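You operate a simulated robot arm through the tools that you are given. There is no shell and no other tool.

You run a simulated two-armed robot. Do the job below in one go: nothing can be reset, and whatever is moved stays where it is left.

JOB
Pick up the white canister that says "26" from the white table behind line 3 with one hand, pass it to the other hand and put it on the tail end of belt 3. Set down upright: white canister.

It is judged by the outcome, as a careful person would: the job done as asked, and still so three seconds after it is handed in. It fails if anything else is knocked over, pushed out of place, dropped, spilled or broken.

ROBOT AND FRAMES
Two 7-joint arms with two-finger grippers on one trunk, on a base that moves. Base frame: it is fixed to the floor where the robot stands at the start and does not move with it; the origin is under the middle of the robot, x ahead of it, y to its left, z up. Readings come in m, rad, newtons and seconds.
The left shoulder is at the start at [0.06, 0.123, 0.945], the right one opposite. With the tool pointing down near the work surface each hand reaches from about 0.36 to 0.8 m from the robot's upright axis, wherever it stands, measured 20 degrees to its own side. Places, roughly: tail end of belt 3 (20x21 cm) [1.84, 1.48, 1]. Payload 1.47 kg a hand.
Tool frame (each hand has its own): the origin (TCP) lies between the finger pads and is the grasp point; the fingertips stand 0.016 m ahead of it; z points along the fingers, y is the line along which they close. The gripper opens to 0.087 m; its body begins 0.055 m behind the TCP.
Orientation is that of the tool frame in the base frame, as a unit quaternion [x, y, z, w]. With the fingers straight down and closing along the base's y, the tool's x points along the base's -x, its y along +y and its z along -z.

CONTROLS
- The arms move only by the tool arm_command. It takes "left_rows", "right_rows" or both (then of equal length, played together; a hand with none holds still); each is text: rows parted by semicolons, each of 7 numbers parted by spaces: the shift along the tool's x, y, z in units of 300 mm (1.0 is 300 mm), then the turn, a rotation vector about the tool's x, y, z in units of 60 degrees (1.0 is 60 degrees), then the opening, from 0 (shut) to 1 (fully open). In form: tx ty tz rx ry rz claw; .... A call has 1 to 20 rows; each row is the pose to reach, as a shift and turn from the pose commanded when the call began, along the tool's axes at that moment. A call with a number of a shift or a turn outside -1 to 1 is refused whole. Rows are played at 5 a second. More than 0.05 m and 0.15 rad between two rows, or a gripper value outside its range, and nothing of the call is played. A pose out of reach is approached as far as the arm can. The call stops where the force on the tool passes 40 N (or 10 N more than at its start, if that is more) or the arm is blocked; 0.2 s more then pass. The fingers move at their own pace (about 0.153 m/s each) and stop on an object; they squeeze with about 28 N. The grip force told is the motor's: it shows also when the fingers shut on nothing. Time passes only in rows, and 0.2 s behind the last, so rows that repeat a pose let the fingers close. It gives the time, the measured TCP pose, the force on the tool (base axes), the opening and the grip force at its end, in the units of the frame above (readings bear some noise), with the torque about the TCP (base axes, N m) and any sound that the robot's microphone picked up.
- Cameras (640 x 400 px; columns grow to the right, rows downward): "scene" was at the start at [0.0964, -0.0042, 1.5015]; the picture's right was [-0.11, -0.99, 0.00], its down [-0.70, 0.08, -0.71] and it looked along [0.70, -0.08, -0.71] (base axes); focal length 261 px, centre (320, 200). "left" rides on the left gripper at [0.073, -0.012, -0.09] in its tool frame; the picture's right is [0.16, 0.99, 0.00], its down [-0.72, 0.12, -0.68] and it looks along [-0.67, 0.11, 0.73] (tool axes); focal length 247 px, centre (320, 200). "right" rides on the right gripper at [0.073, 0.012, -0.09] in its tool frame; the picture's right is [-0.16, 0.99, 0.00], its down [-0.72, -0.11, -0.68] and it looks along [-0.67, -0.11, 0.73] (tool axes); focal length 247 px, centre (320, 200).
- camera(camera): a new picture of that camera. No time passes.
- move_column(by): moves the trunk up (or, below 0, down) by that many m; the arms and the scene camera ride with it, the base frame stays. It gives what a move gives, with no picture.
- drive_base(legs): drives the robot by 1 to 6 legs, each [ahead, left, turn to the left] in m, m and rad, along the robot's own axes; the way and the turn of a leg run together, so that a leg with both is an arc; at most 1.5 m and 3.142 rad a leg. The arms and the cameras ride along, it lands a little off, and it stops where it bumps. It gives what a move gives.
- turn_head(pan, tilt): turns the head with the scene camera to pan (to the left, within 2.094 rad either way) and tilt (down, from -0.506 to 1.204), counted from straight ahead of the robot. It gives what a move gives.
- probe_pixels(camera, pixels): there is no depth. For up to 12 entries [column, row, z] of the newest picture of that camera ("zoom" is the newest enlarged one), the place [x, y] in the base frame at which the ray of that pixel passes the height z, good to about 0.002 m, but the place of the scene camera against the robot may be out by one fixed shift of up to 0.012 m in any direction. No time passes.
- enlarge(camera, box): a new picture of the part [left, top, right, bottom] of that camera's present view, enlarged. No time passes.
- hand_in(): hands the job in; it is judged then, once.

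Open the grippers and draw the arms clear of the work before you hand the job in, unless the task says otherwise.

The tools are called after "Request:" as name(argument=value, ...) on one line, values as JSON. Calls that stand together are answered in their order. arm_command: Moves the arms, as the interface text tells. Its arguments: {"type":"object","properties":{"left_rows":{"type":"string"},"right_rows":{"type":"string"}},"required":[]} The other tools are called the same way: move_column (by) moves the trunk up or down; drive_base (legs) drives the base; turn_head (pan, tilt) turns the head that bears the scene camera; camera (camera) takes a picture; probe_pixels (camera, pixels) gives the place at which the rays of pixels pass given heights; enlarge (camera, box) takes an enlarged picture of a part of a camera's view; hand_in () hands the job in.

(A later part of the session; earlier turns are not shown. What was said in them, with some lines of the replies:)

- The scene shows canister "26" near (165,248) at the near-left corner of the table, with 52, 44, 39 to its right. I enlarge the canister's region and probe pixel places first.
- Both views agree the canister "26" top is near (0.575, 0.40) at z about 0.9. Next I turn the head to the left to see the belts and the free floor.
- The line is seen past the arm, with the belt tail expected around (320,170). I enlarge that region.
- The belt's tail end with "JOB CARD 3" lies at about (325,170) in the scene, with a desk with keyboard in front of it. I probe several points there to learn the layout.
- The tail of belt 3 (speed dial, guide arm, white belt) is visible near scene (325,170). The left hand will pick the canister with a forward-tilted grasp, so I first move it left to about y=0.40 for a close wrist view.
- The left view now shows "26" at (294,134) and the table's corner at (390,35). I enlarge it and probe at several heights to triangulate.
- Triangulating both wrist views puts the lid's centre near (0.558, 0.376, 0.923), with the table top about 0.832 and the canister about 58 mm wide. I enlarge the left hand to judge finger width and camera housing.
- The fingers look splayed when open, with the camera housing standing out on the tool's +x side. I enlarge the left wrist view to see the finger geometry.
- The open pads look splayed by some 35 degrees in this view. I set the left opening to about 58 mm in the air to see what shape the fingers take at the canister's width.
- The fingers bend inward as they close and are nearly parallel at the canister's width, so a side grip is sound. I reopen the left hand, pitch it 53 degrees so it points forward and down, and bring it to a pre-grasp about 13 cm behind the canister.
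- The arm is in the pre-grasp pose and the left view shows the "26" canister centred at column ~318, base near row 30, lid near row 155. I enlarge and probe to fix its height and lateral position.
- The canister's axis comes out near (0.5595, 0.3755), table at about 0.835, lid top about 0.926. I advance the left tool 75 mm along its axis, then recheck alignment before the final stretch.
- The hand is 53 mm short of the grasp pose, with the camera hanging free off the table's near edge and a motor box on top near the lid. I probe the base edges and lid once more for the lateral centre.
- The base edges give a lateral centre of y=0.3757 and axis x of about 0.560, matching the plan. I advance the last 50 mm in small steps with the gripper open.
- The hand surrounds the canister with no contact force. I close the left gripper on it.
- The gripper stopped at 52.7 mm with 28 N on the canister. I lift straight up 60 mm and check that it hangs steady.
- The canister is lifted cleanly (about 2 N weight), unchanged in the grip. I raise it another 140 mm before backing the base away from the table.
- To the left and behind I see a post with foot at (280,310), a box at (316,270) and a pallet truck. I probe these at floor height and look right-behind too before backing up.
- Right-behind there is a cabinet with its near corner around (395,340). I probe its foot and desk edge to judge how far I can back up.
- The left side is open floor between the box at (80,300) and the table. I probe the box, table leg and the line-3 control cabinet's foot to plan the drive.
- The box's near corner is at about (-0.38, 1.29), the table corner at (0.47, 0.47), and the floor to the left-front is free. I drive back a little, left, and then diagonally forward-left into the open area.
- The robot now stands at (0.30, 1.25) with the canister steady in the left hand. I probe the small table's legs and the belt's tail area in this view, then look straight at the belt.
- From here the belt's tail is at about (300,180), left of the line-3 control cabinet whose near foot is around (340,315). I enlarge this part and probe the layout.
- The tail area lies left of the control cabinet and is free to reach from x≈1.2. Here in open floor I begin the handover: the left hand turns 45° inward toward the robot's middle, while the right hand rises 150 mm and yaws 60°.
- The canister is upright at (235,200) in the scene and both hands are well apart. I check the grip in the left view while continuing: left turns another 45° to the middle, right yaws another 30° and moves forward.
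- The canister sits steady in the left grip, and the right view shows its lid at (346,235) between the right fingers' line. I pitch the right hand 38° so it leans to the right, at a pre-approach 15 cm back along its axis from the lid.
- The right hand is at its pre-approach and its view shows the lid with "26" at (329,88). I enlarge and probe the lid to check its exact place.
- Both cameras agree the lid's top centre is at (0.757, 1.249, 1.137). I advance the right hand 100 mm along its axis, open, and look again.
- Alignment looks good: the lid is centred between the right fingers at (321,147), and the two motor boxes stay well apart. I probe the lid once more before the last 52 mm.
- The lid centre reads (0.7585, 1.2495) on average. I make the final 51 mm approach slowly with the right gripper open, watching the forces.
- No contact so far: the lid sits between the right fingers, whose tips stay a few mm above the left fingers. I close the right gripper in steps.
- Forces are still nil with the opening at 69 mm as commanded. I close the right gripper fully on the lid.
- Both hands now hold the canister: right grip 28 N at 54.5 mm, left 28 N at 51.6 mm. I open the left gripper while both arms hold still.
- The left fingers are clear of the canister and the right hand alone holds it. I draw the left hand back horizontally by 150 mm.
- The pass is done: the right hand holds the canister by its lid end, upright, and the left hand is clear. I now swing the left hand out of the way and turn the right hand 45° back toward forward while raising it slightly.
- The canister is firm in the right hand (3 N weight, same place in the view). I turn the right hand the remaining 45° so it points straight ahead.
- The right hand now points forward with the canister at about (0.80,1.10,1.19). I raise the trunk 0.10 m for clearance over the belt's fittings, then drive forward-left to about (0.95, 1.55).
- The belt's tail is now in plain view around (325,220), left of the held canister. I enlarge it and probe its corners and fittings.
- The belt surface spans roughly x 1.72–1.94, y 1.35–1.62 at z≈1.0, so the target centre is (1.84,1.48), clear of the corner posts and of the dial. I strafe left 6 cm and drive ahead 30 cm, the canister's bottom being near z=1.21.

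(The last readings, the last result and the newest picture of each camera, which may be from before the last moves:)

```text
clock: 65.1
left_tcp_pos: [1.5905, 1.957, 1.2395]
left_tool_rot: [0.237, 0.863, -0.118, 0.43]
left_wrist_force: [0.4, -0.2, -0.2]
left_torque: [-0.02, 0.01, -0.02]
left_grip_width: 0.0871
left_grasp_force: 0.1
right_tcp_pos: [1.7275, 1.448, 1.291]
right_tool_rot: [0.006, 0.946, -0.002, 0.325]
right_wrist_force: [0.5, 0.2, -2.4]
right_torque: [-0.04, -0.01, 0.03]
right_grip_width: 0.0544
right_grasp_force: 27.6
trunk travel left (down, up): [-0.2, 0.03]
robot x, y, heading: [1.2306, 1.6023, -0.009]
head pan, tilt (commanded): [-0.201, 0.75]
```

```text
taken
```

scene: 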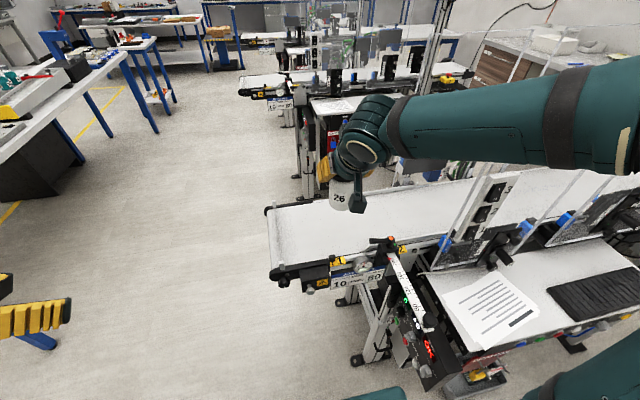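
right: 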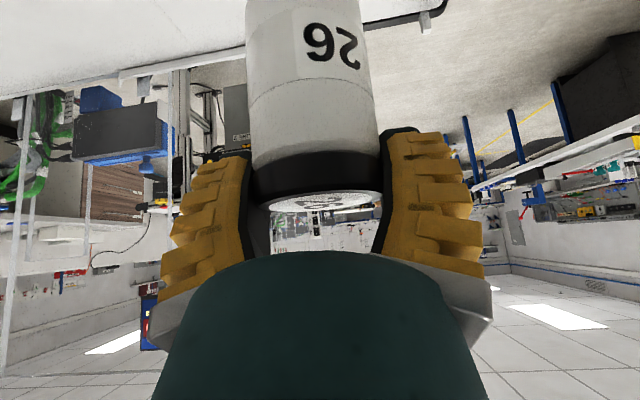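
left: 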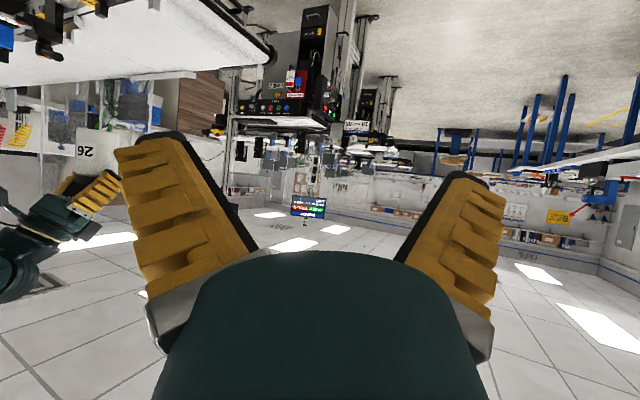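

The canister hangs above the tail of the belt at scene (340,195); the guide's ruler points away toward the robot. I enlarge to check its uprightness and the belt surface.

Request:
enlarge(camera="scene", box=[256, 140, 448, 290])

Request:
enlarge(camera="left", box=[0, 80, 160, 260])

Request:
probe_pixels(camera="scene", pixels=[[278, 268, 1.0], [268, 208, 1.0], [378, 252, 1.0], [278, 268, 0.98], [268, 208, 0.98], [385, 240, 1.05], [334, 262, 1.0]])

Request:
probe_pixels(camera="left", pixels=[[275, 52, 1.0], [275, 52, 0.98], [200, 78, 1.0]])

```text
2.67 times, centred on (352, 215) of scene
```

zoom: 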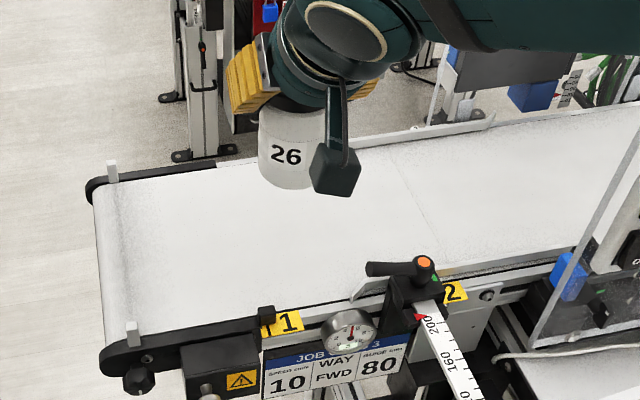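

```text
2.22 times, centred on (80, 170) of left
```

zoom: 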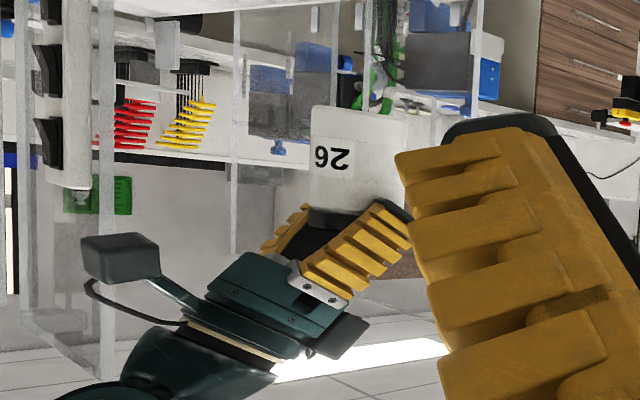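

```text
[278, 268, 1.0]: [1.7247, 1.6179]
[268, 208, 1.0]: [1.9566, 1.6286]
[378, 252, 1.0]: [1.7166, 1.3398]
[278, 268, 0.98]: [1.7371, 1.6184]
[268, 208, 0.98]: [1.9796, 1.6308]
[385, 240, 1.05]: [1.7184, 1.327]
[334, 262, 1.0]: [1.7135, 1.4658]
```

```text
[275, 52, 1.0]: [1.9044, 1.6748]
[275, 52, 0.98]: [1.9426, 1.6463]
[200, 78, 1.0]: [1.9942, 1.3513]
```

The canister is upright, and the belt tail centre is clear: lever clamp near (1.72,1.33), corner posts at y≈1.62. I move the right hand over (1.84,1.48) while lowering to about z=1.20.

Request:
arm_command(right_rows="-0.018 0.018 0.078 0 0 0 0; -0.037 0.037 0.156 0 0 0 0; -0.055 0.055 0.233 0 0 0 0; -0.074 0.074 0.311 0 0 0 0; -0.092 0.092 0.389 0 0 0 0; -0.111 0.111 0.467 0 0 0 0; -0.111 0.111 0.467 0 0 0 0")

Request:
camera(camera="scene")

Request:
camera(camera="right")

Request:
enlarge(camera="scene", box=[256, 140, 448, 290])

Request:
camera(camera="left")

```text
clock: 66.7
left_tcp_pos: [1.5906, 1.9578, 1.2388]
left_tool_rot: [0.237, 0.863, -0.118, 0.431]
left_wrist_force: [0.2, -0.7, -0.6]
left_torque: [0.01, 0.04, 0.0]
left_grip_width: 0.0873
left_grasp_force: 0.1
right_tcp_pos: [1.8391, 1.4806, 1.2007]
right_tool_rot: [0.006, 0.946, -0.003, 0.326]
right_wrist_force: [0.0, -0.8, -0.9]
right_torque: [0.0, -0.01, 0.01]
right_grip_width: 0.0544
right_grasp_force: 28.0
trunk travel left (down, up): [-0.2, 0.03]
robot x, y, heading: [1.2299, 1.6006, -0.011]
head pan, tilt (commanded): [-0.201, 0.75]
```

```text
taken
```

scene: 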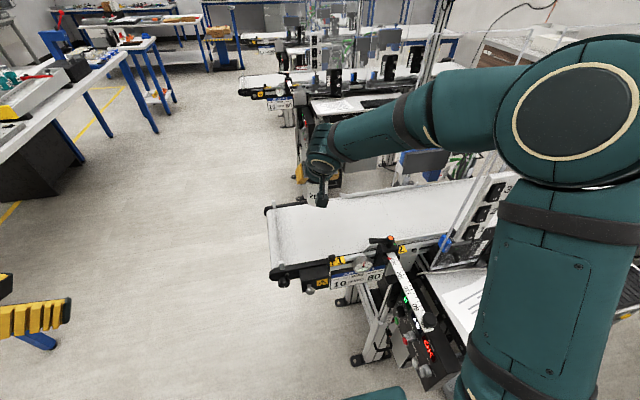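

```text
taken
```

right: 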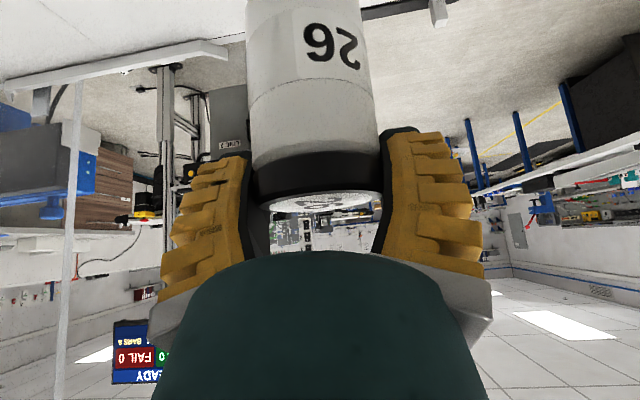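

```text
2.67 times, centred on (352, 215) of scene
```

zoom: 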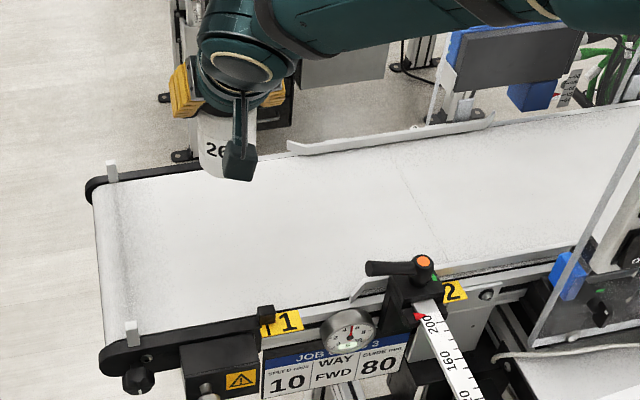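

```text
taken
```

left: 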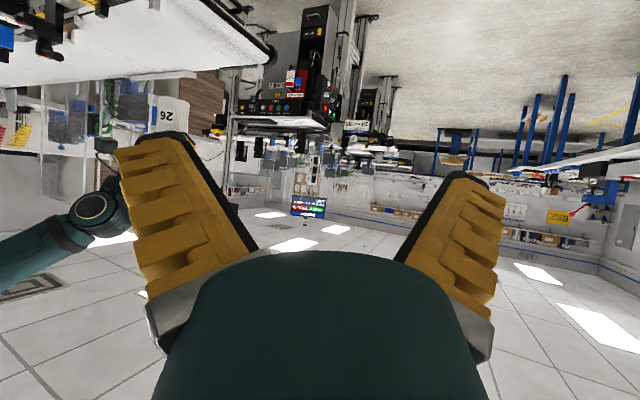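

The hand is over (1.839,1.481) at z=1.20. I lower straight down 95 mm in small steps, leaving a small gap above the belt.

Request:
arm_command(right_rows="0.032 0 0.042 0 0 0 0; 0.065 0 0.083 0 0 0 0; 0.097 0 0.125 0 0 0 0; 0.13 0 0.167 0 0 0 0; 0.162 0 0.208 0 0 0 0; 0.195 0 0.25 0 0 0 0; 0.195 0 0.25 0 0 0 0")

Request:
enlarge(camera="scene", box=[256, 140, 448, 290])

Request:
camera(camera="right")

Request:
camera(camera="left")

```text
clock: 68.3
left_tcp_pos: [1.5917, 1.9574, 1.2397]
left_tool_rot: [0.237, 0.863, -0.118, 0.43]
left_wrist_force: [0.5, -0.4, 0.4]
left_torque: [-0.02, 0.0, 0.0]
left_grip_width: 0.0869
left_grasp_force: 0.1
right_tcp_pos: [1.8397, 1.4798, 1.1054]
right_tool_rot: [0.004, 0.946, -0.001, 0.325]
right_wrist_force: [-0.3, -0.4, -1.9]
right_torque: [0.0, 0.01, 0.0]
right_grip_width: 0.0543
right_grasp_force: 27.6
trunk travel left (down, up): [-0.2, 0.03]
robot x, y, heading: [1.2284, 1.6018, -0.016]
head pan, tilt (commanded): [-0.201, 0.75]
```

```text
2.67 times, centred on (352, 215) of scene
```

zoom: 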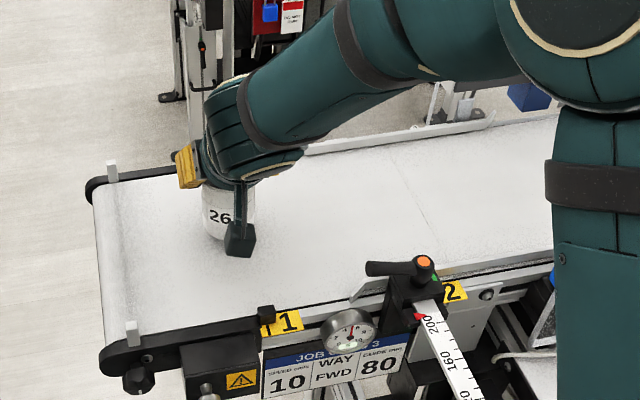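

```text
taken
```

right: 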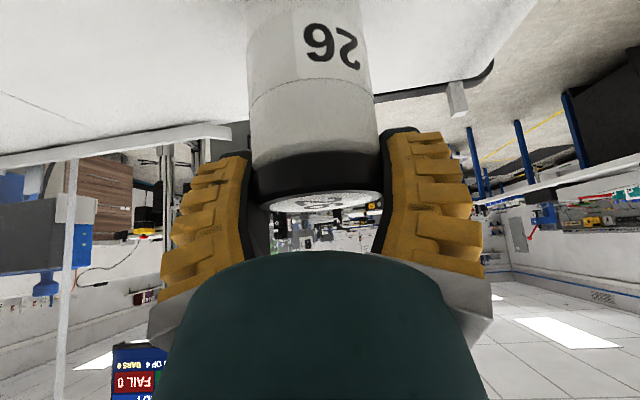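

```text
taken
```

left: 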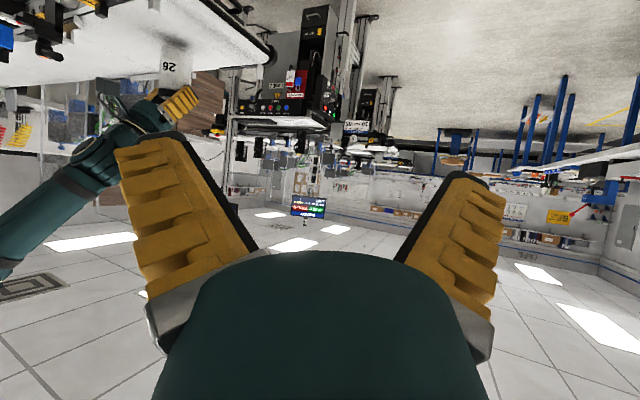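

The canister looks just above the belt. I enlarge both views to judge the remaining gap.

Request:
enlarge(camera="left", box=[110, 0, 270, 120])

Request:
enlarge(camera="scene", box=[300, 185, 380, 245])

```text
3.33 times, centred on (190, 60) of left
```

zoom: 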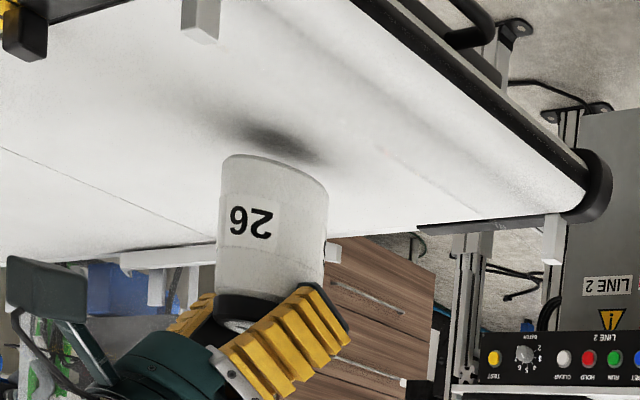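

```text
6.67 times, centred on (340, 215) of scene
```

zoom: 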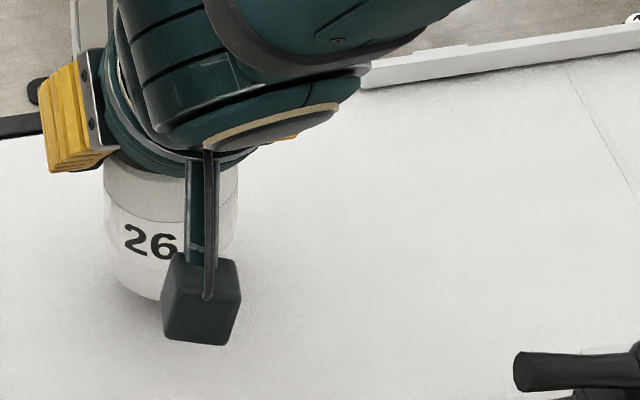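

The shadow shows a gap of roughly 2 cm, and the canister is on the tail side of the belt's seam line. I lower 14 mm more gently.

Request:
arm_command(right_rows="0.007 0 0.009 0 0 0 0; 0.014 0 0.018 0 0 0 0; 0.0215 0 0.0275 0 0 0 0; 0.0287 0 0.0369 0 0 0 0; 0.0287 0 0.0369 0 0 0 0")

Request:
enlarge(camera="left", box=[130, 15, 230, 90])

```text
clock: 69.5
left_tcp_pos: [1.5902, 1.9585, 1.2387]
left_tool_rot: [0.236, 0.863, -0.118, 0.43]
left_wrist_force: [-0.5, 0.7, -0.1]
left_torque: [0.0, 0.03, -0.03]
left_grip_width: 0.087
left_grasp_force: 0.1
right_tcp_pos: [1.8415, 1.4799, 1.0924]
right_tool_rot: [0.005, 0.945, -0.002, 0.326]
right_wrist_force: [-0.1, 0.4, -2.5]
right_torque: [-0.02, -0.01, 0.02]
right_grip_width: 0.0541
right_grasp_force: 28.0
trunk travel left (down, up): [-0.2, 0.03]
robot x, y, heading: [1.2317, 1.6065, -0.01]
head pan, tilt (commanded): [-0.201, 0.75]
```

```text
5.33 times, centred on (180, 52) of left
```

zoom: 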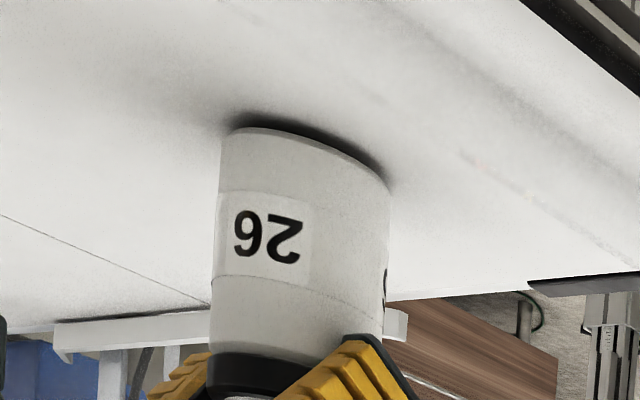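

The shadow now nearly touches the base, a gap of a few mm. I go down 4 mm and watch the vertical force.

Request:
arm_command(right_rows="0.0041 0 0.0053 0 0 0 0; 0.0082 0 0.0105 0 0 0 0; 0.0082 0 0.0105 0 0 0 0")

Request:
enlarge(camera="left", box=[130, 15, 230, 90])

```text
clock: 70.3
left_tcp_pos: [1.5925, 1.9578, 1.2393]
left_tool_rot: [0.236, 0.863, -0.118, 0.43]
left_wrist_force: [0.0, 0.7, -0.3]
left_torque: [0.04, -0.03, -0.02]
left_grip_width: 0.0868
left_grasp_force: 0.0
right_tcp_pos: [1.841, 1.4806, 1.0873]
right_tool_rot: [0.005, 0.946, -0.001, 0.325]
right_wrist_force: [0.0, 0.8, -1.7]
right_torque: [0.0, -0.02, 0.03]
right_grip_width: 0.0543
right_grasp_force: 27.9
trunk travel left (down, up): [-0.2, 0.03]
robot x, y, heading: [1.2322, 1.6034, -0.009]
head pan, tilt (commanded): [-0.201, 0.75]
```

```text
5.33 times, centred on (180, 52) of left
```

zoom: 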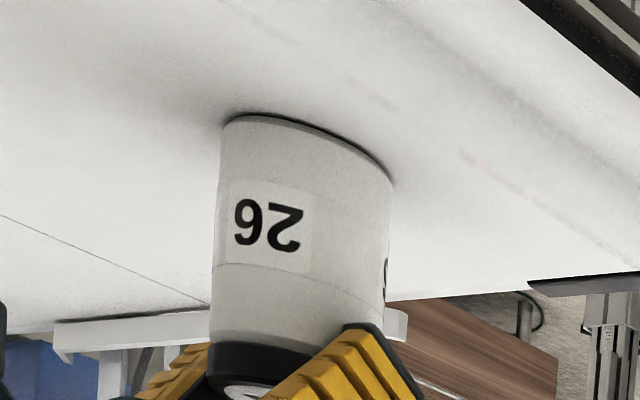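

The gap is almost closed and the weight still hangs in the hand (−1.7 N). I lower another 2 mm.

Request:
arm_command(right_rows="0.0021 0 0.0026 0 0 0 0; 0.0041 0 0.0053 0 0 0 0; 0.0041 0 0.0053 0 0 0 0")

Request:
enlarge(camera="left", box=[130, 15, 230, 90])

```text
clock: 71.1
left_tcp_pos: [1.5907, 1.9585, 1.24]
left_tool_rot: [0.237, 0.863, -0.119, 0.43]
left_wrist_force: [0.3, -0.9, 0.6]
left_torque: [0.03, 0.0, -0.01]
left_grip_width: 0.087
left_grasp_force: 0.0
right_tcp_pos: [1.8401, 1.4818, 1.0877]
right_tool_rot: [0.004, 0.945, -0.001, 0.326]
right_wrist_force: [-0.1, 0.5, 3.6]
right_torque: [-0.04, 0.24, 0.01]
right_grip_width: 0.0544
right_grasp_force: 28.5
trunk travel left (down, up): [-0.2, 0.03]
robot x, y, heading: [1.2294, 1.5996, -0.016]
head pan, tilt (commanded): [-0.201, 0.75]
```

```text
5.33 times, centred on (180, 52) of left
```

zoom: 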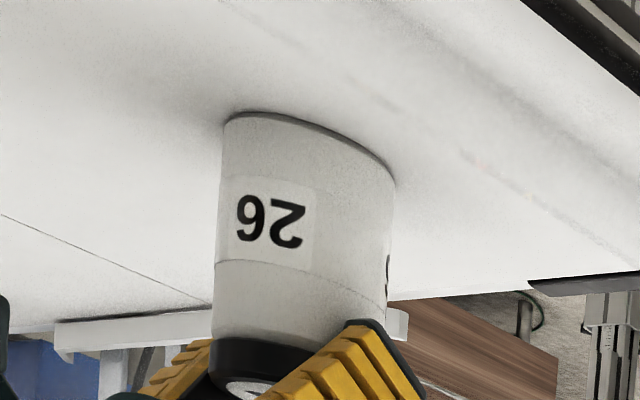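

Contact: the vertical force flipped to +3.6 N with a small torque, so the base touches (near edge first). I press 1 mm more to let it seat flat.

Request:
arm_command(right_rows="0.002 0 0.0026 0 0 0 0; 0.002 0 0.0026 0 0 0 0; 0.002 0 0.0026 0 0 0 0")

Request:
enlarge(camera="left", box=[130, 15, 230, 90])

Request:
enlarge(camera="scene", box=[300, 185, 380, 245])

```text
clock: 71.9
left_tcp_pos: [1.5896, 1.9581, 1.2395]
left_tool_rot: [0.237, 0.863, -0.119, 0.43]
left_wrist_force: [-0.4, 0.2, 0.2]
left_torque: [0.02, -0.02, 0.02]
left_grip_width: 0.087
left_grasp_force: 0.1
right_tcp_pos: [1.8408, 1.4815, 1.0862]
right_tool_rot: [0.005, 0.945, -0.002, 0.327]
right_wrist_force: [1.1, -0.9, 14.8]
right_torque: [-0.02, 0.26, 0.02]
right_grip_width: 0.0545
right_grasp_force: 27.9
trunk travel left (down, up): [-0.2, 0.03]
robot x, y, heading: [1.2273, 1.6025, -0.011]
head pan, tilt (commanded): [-0.201, 0.75]
```

```text
5.33 times, centred on (180, 52) of left
```

zoom: 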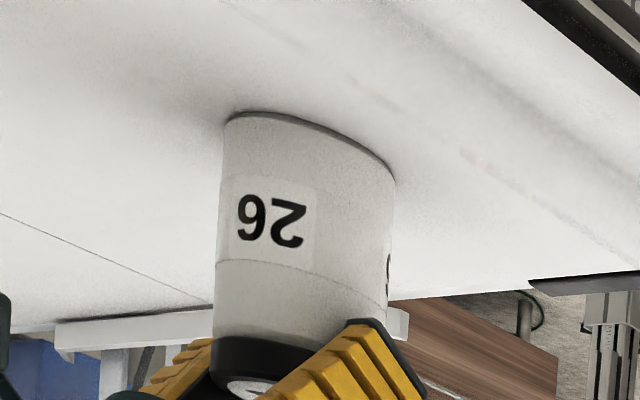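

```text
6.67 times, centred on (340, 215) of scene
```

zoom: 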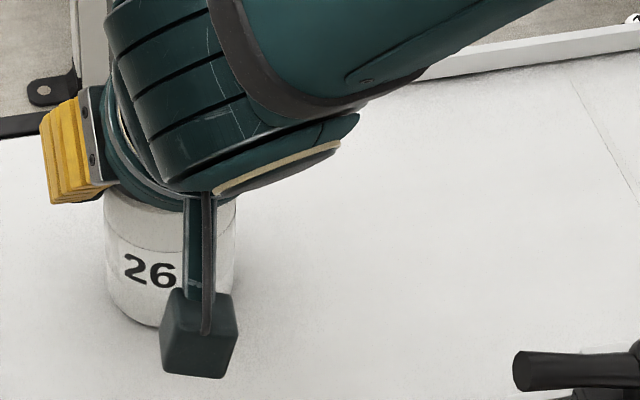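

The base is seated now (14.8 N, pressure near the centre). I ease up 0.7 mm to relax the force, then open the right gripper gradually and partly.

Request:
arm_command(right_rows="-0.0014 0 -0.0018 0 0 0 0; -0.0014 0 -0.0018 0 0 0 0; -0.0014 0 -0.0018 0 0 0 0.63; -0.0014 0 -0.0018 0 0 0 0.68; -0.0014 0 -0.0018 0 0 0 0.75; -0.0014 0 -0.0018 0 0 0 0.82; -0.0014 0 -0.0018 0 0 0 0.82; -0.0014 0 -0.0018 0 0 0 0.82")

Request:
enlarge(camera="left", box=[130, 15, 230, 90])

Request:
camera(camera="right")

Request:
enlarge(camera="scene", box=[290, 180, 386, 252])

```text
clock: 73.7
left_tcp_pos: [1.5908, 1.9576, 1.2404]
left_tool_rot: [0.237, 0.863, -0.118, 0.431]
left_wrist_force: [-0.3, -0.4, 0.3]
left_torque: [0.03, 0.01, 0.0]
left_grip_width: 0.0866
left_grasp_force: 0.0
right_tcp_pos: [1.8411, 1.4814, 1.0843]
right_tool_rot: [0.005, 0.945, -0.002, 0.327]
right_wrist_force: [0.3, 0.0, -0.2]
right_torque: [0.01, -0.01, 0.05]
right_grip_width: 0.0743
right_grasp_force: 2.7
trunk travel left (down, up): [-0.2, 0.03]
robot x, y, heading: [1.2321, 1.6016, -0.014]
head pan, tilt (commanded): [-0.201, 0.75]
```

```text
5.33 times, centred on (180, 52) of left
```

zoom: 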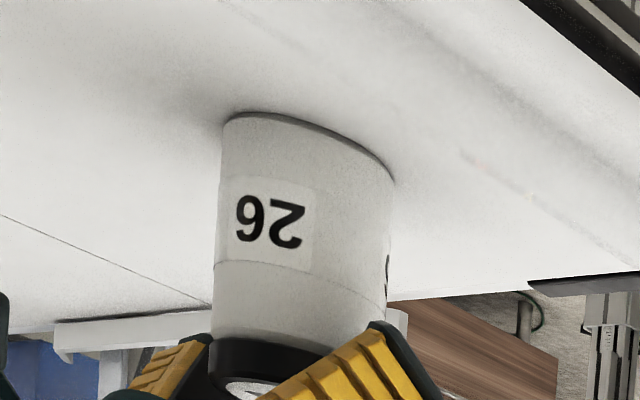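

```text
taken
```

right: 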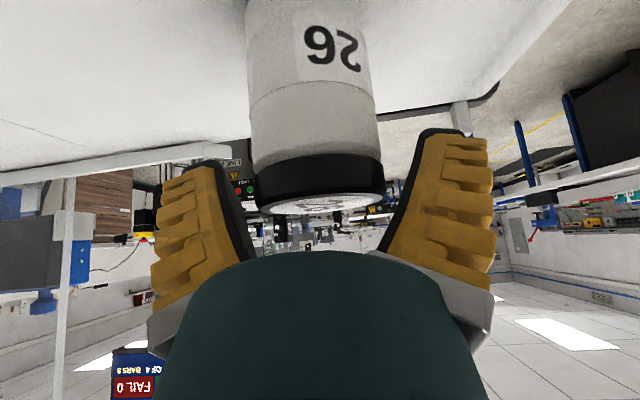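

```text
5.56 times, centred on (338, 216) of scene
```

zoom: 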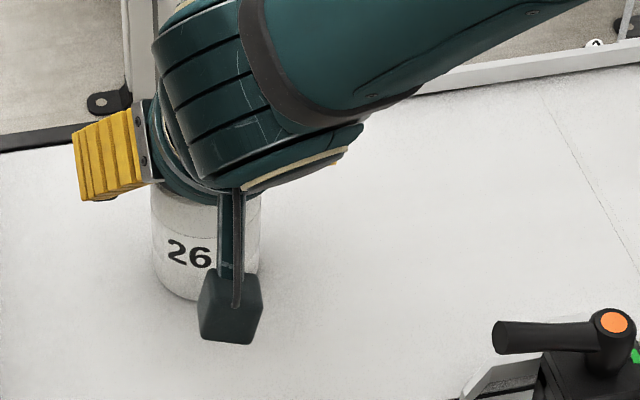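

The canister stands upright on the belt, free of the fingers (opening 74 mm, no force). I withdraw the right hand backward-up along its own axis by 150 mm.

Request:
arm_command(right_rows="0 0 -0.03 0 0 0 0.82; 0 0 -0.08 0 0 0 0.82; 0 0 -0.15 0 0 0 0.82; 0 0 -0.23 0 0 0 0.82; 0 0 -0.32 0 0 0 0.82; 0 0 -0.41 0 0 0 0.82; 0 0 -0.5 0 0 0 0.82; 0 0 -0.5 0 0 0 0.82")

Request:
camera(camera="scene")

Request:
enlarge(camera="scene", box=[256, 140, 448, 290])

Request:
enlarge(camera="left", box=[110, 0, 270, 120])

Request:
camera(camera="right")

```text
clock: 75.5
left_tcp_pos: [1.5908, 1.9575, 1.2394]
left_tool_rot: [0.236, 0.863, -0.118, 0.43]
left_wrist_force: [0.4, 0.0, -0.3]
left_torque: [-0.02, 0.0, -0.03]
left_grip_width: 0.0872
left_grasp_force: 0.1
right_tcp_pos: [1.7488, 1.4814, 1.2025]
right_tool_rot: [0.004, 0.946, -0.002, 0.325]
right_wrist_force: [0.3, 0.1, -0.3]
right_torque: [-0.02, 0.01, 0.03]
right_grip_width: 0.0743
right_grasp_force: 2.3
trunk travel left (down, up): [-0.2, 0.03]
robot x, y, heading: [1.2304, 1.6007, -0.013]
head pan, tilt (commanded): [-0.201, 0.75]
```

```text
taken
```

scene: 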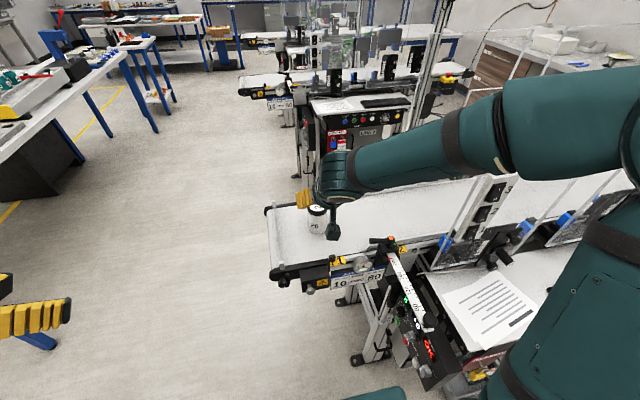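

```text
2.67 times, centred on (352, 215) of scene
```

zoom: 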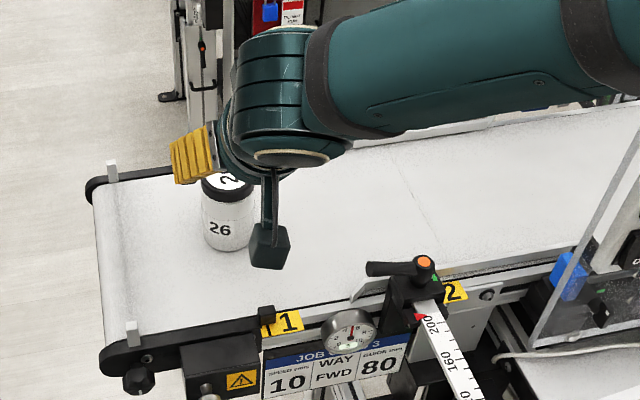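

```text
3.33 times, centred on (190, 60) of left
```

zoom: 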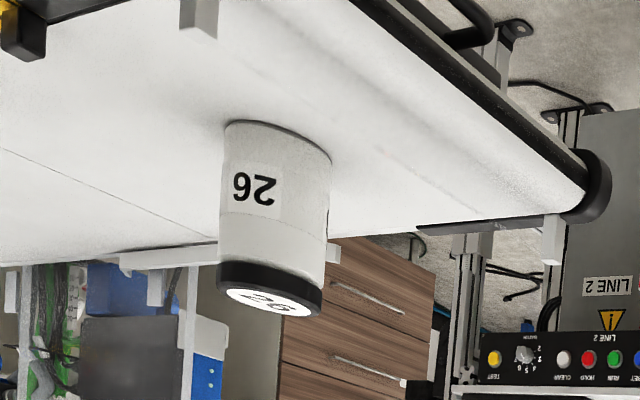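

```text
taken
```

right: 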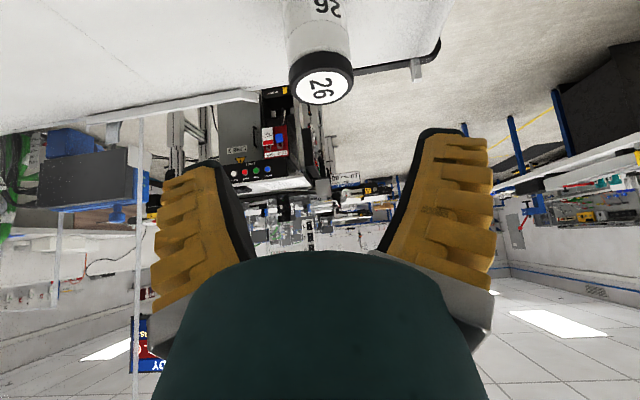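

The canister stands upright alone on the tail end of belt 3. I pull the right hand further up and back and open it fully, then back the base away by 0.35 m.

Request:
arm_command(right_rows="0.02 0 -0.083 0 0 0 0.82; 0.04 0 -0.166 0 0 0 0.9; 0.06 0 -0.25 0 0 0 1; 0.08 0 -0.333 0 0 0 1; 0.1 0 -0.416 0 0 0 1; 0.1 0 -0.416 0 0 0 1")

Request:
drive_base(legs=[[-0.35, 0, 0]])

Request:
camera(camera="scene")

Request:
enlarge(camera="scene", box=[270, 130, 430, 250])

```text
clock: 76.9
left_tcp_pos: [1.5917, 1.9577, 1.2397]
left_tool_rot: [0.236, 0.863, -0.117, 0.43]
left_wrist_force: [-0.7, 0.3, -0.2]
left_torque: [-0.04, 0.01, 0.0]
left_grip_width: 0.0873
left_grasp_force: 0.0
right_tcp_pos: [1.6479, 1.483, 1.2831]
right_tool_rot: [0.005, 0.946, -0.002, 0.324]
right_wrist_force: [0.2, 0.7, 0.1]
right_torque: [0.0, -0.01, 0.01]
right_grip_width: 0.0867
right_grasp_force: 0.0
trunk travel left (down, up): [-0.2, 0.03]
robot x, y, heading: [1.2301, 1.6017, -0.015]
head pan, tilt (commanded): [-0.201, 0.75]
```

```text
clock: 79.2
left_tcp_pos: [1.2389, 1.9627, 1.2388]
left_tool_rot: [0.236, 0.863, -0.118, 0.43]
left_wrist_force: [-0.4, -0.3, 0.6]
left_torque: [-0.03, -0.03, 0.0]
left_grip_width: 0.0871
left_grasp_force: 0.0
right_tcp_pos: [1.2956, 1.4864, 1.2837]
right_tool_rot: [0.005, 0.946, -0.002, 0.325]
right_wrist_force: [0.0, 0.3, -0.2]
right_torque: [0.04, 0.0, -0.05]
right_grip_width: 0.087
right_grasp_force: 0.0
trunk travel left (down, up): [-0.2, 0.03]
robot x, y, heading: [0.8762, 1.6069, -0.016]
head pan, tilt (commanded): [-0.201, 0.75]
```

```text
taken
```

scene: 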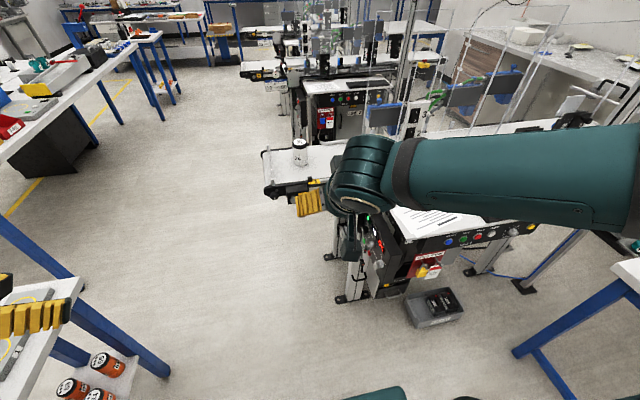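

```text
3.33 times, centred on (350, 190) of scene
```

zoom: 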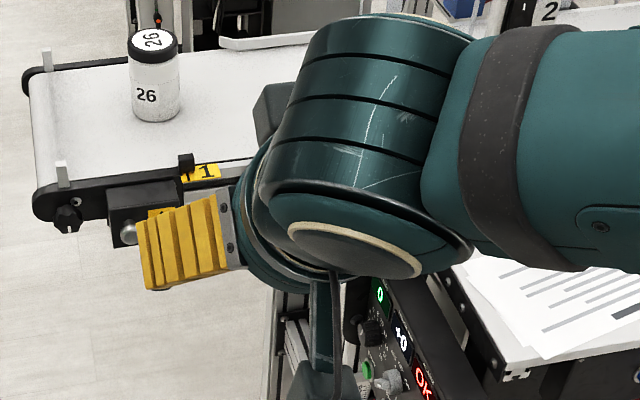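

The canister "26" stands upright and still at (300,150) on the tail end of belt 3, both grippers are open and empty, and the robot has backed clear. I hand the job in.

Request:
hand_in()

```text
The job is handed in.
```

The white canister "26" now stands upright on the tail end of belt 3, near (1.84, 1.48). I checked it in the pictures after releasing it and again after backing the robot away, just before handing in.

- **Pick and pass:** The left hand took it from the table. The right hand then gripped it by the lid end in mid-air, and the left hand let go.
- **Set down:** The right hand lowered it until the base seated on the belt, then opened and withdrew without disturbing it.
- **Surroundings:** I felt no contact with anything else and saw nothing moved. I did not photograph the white table again after driving off.
- **At hand-in:** Both grippers were open and empty, and the robot stood about 0.35 m back from where it made the placement.
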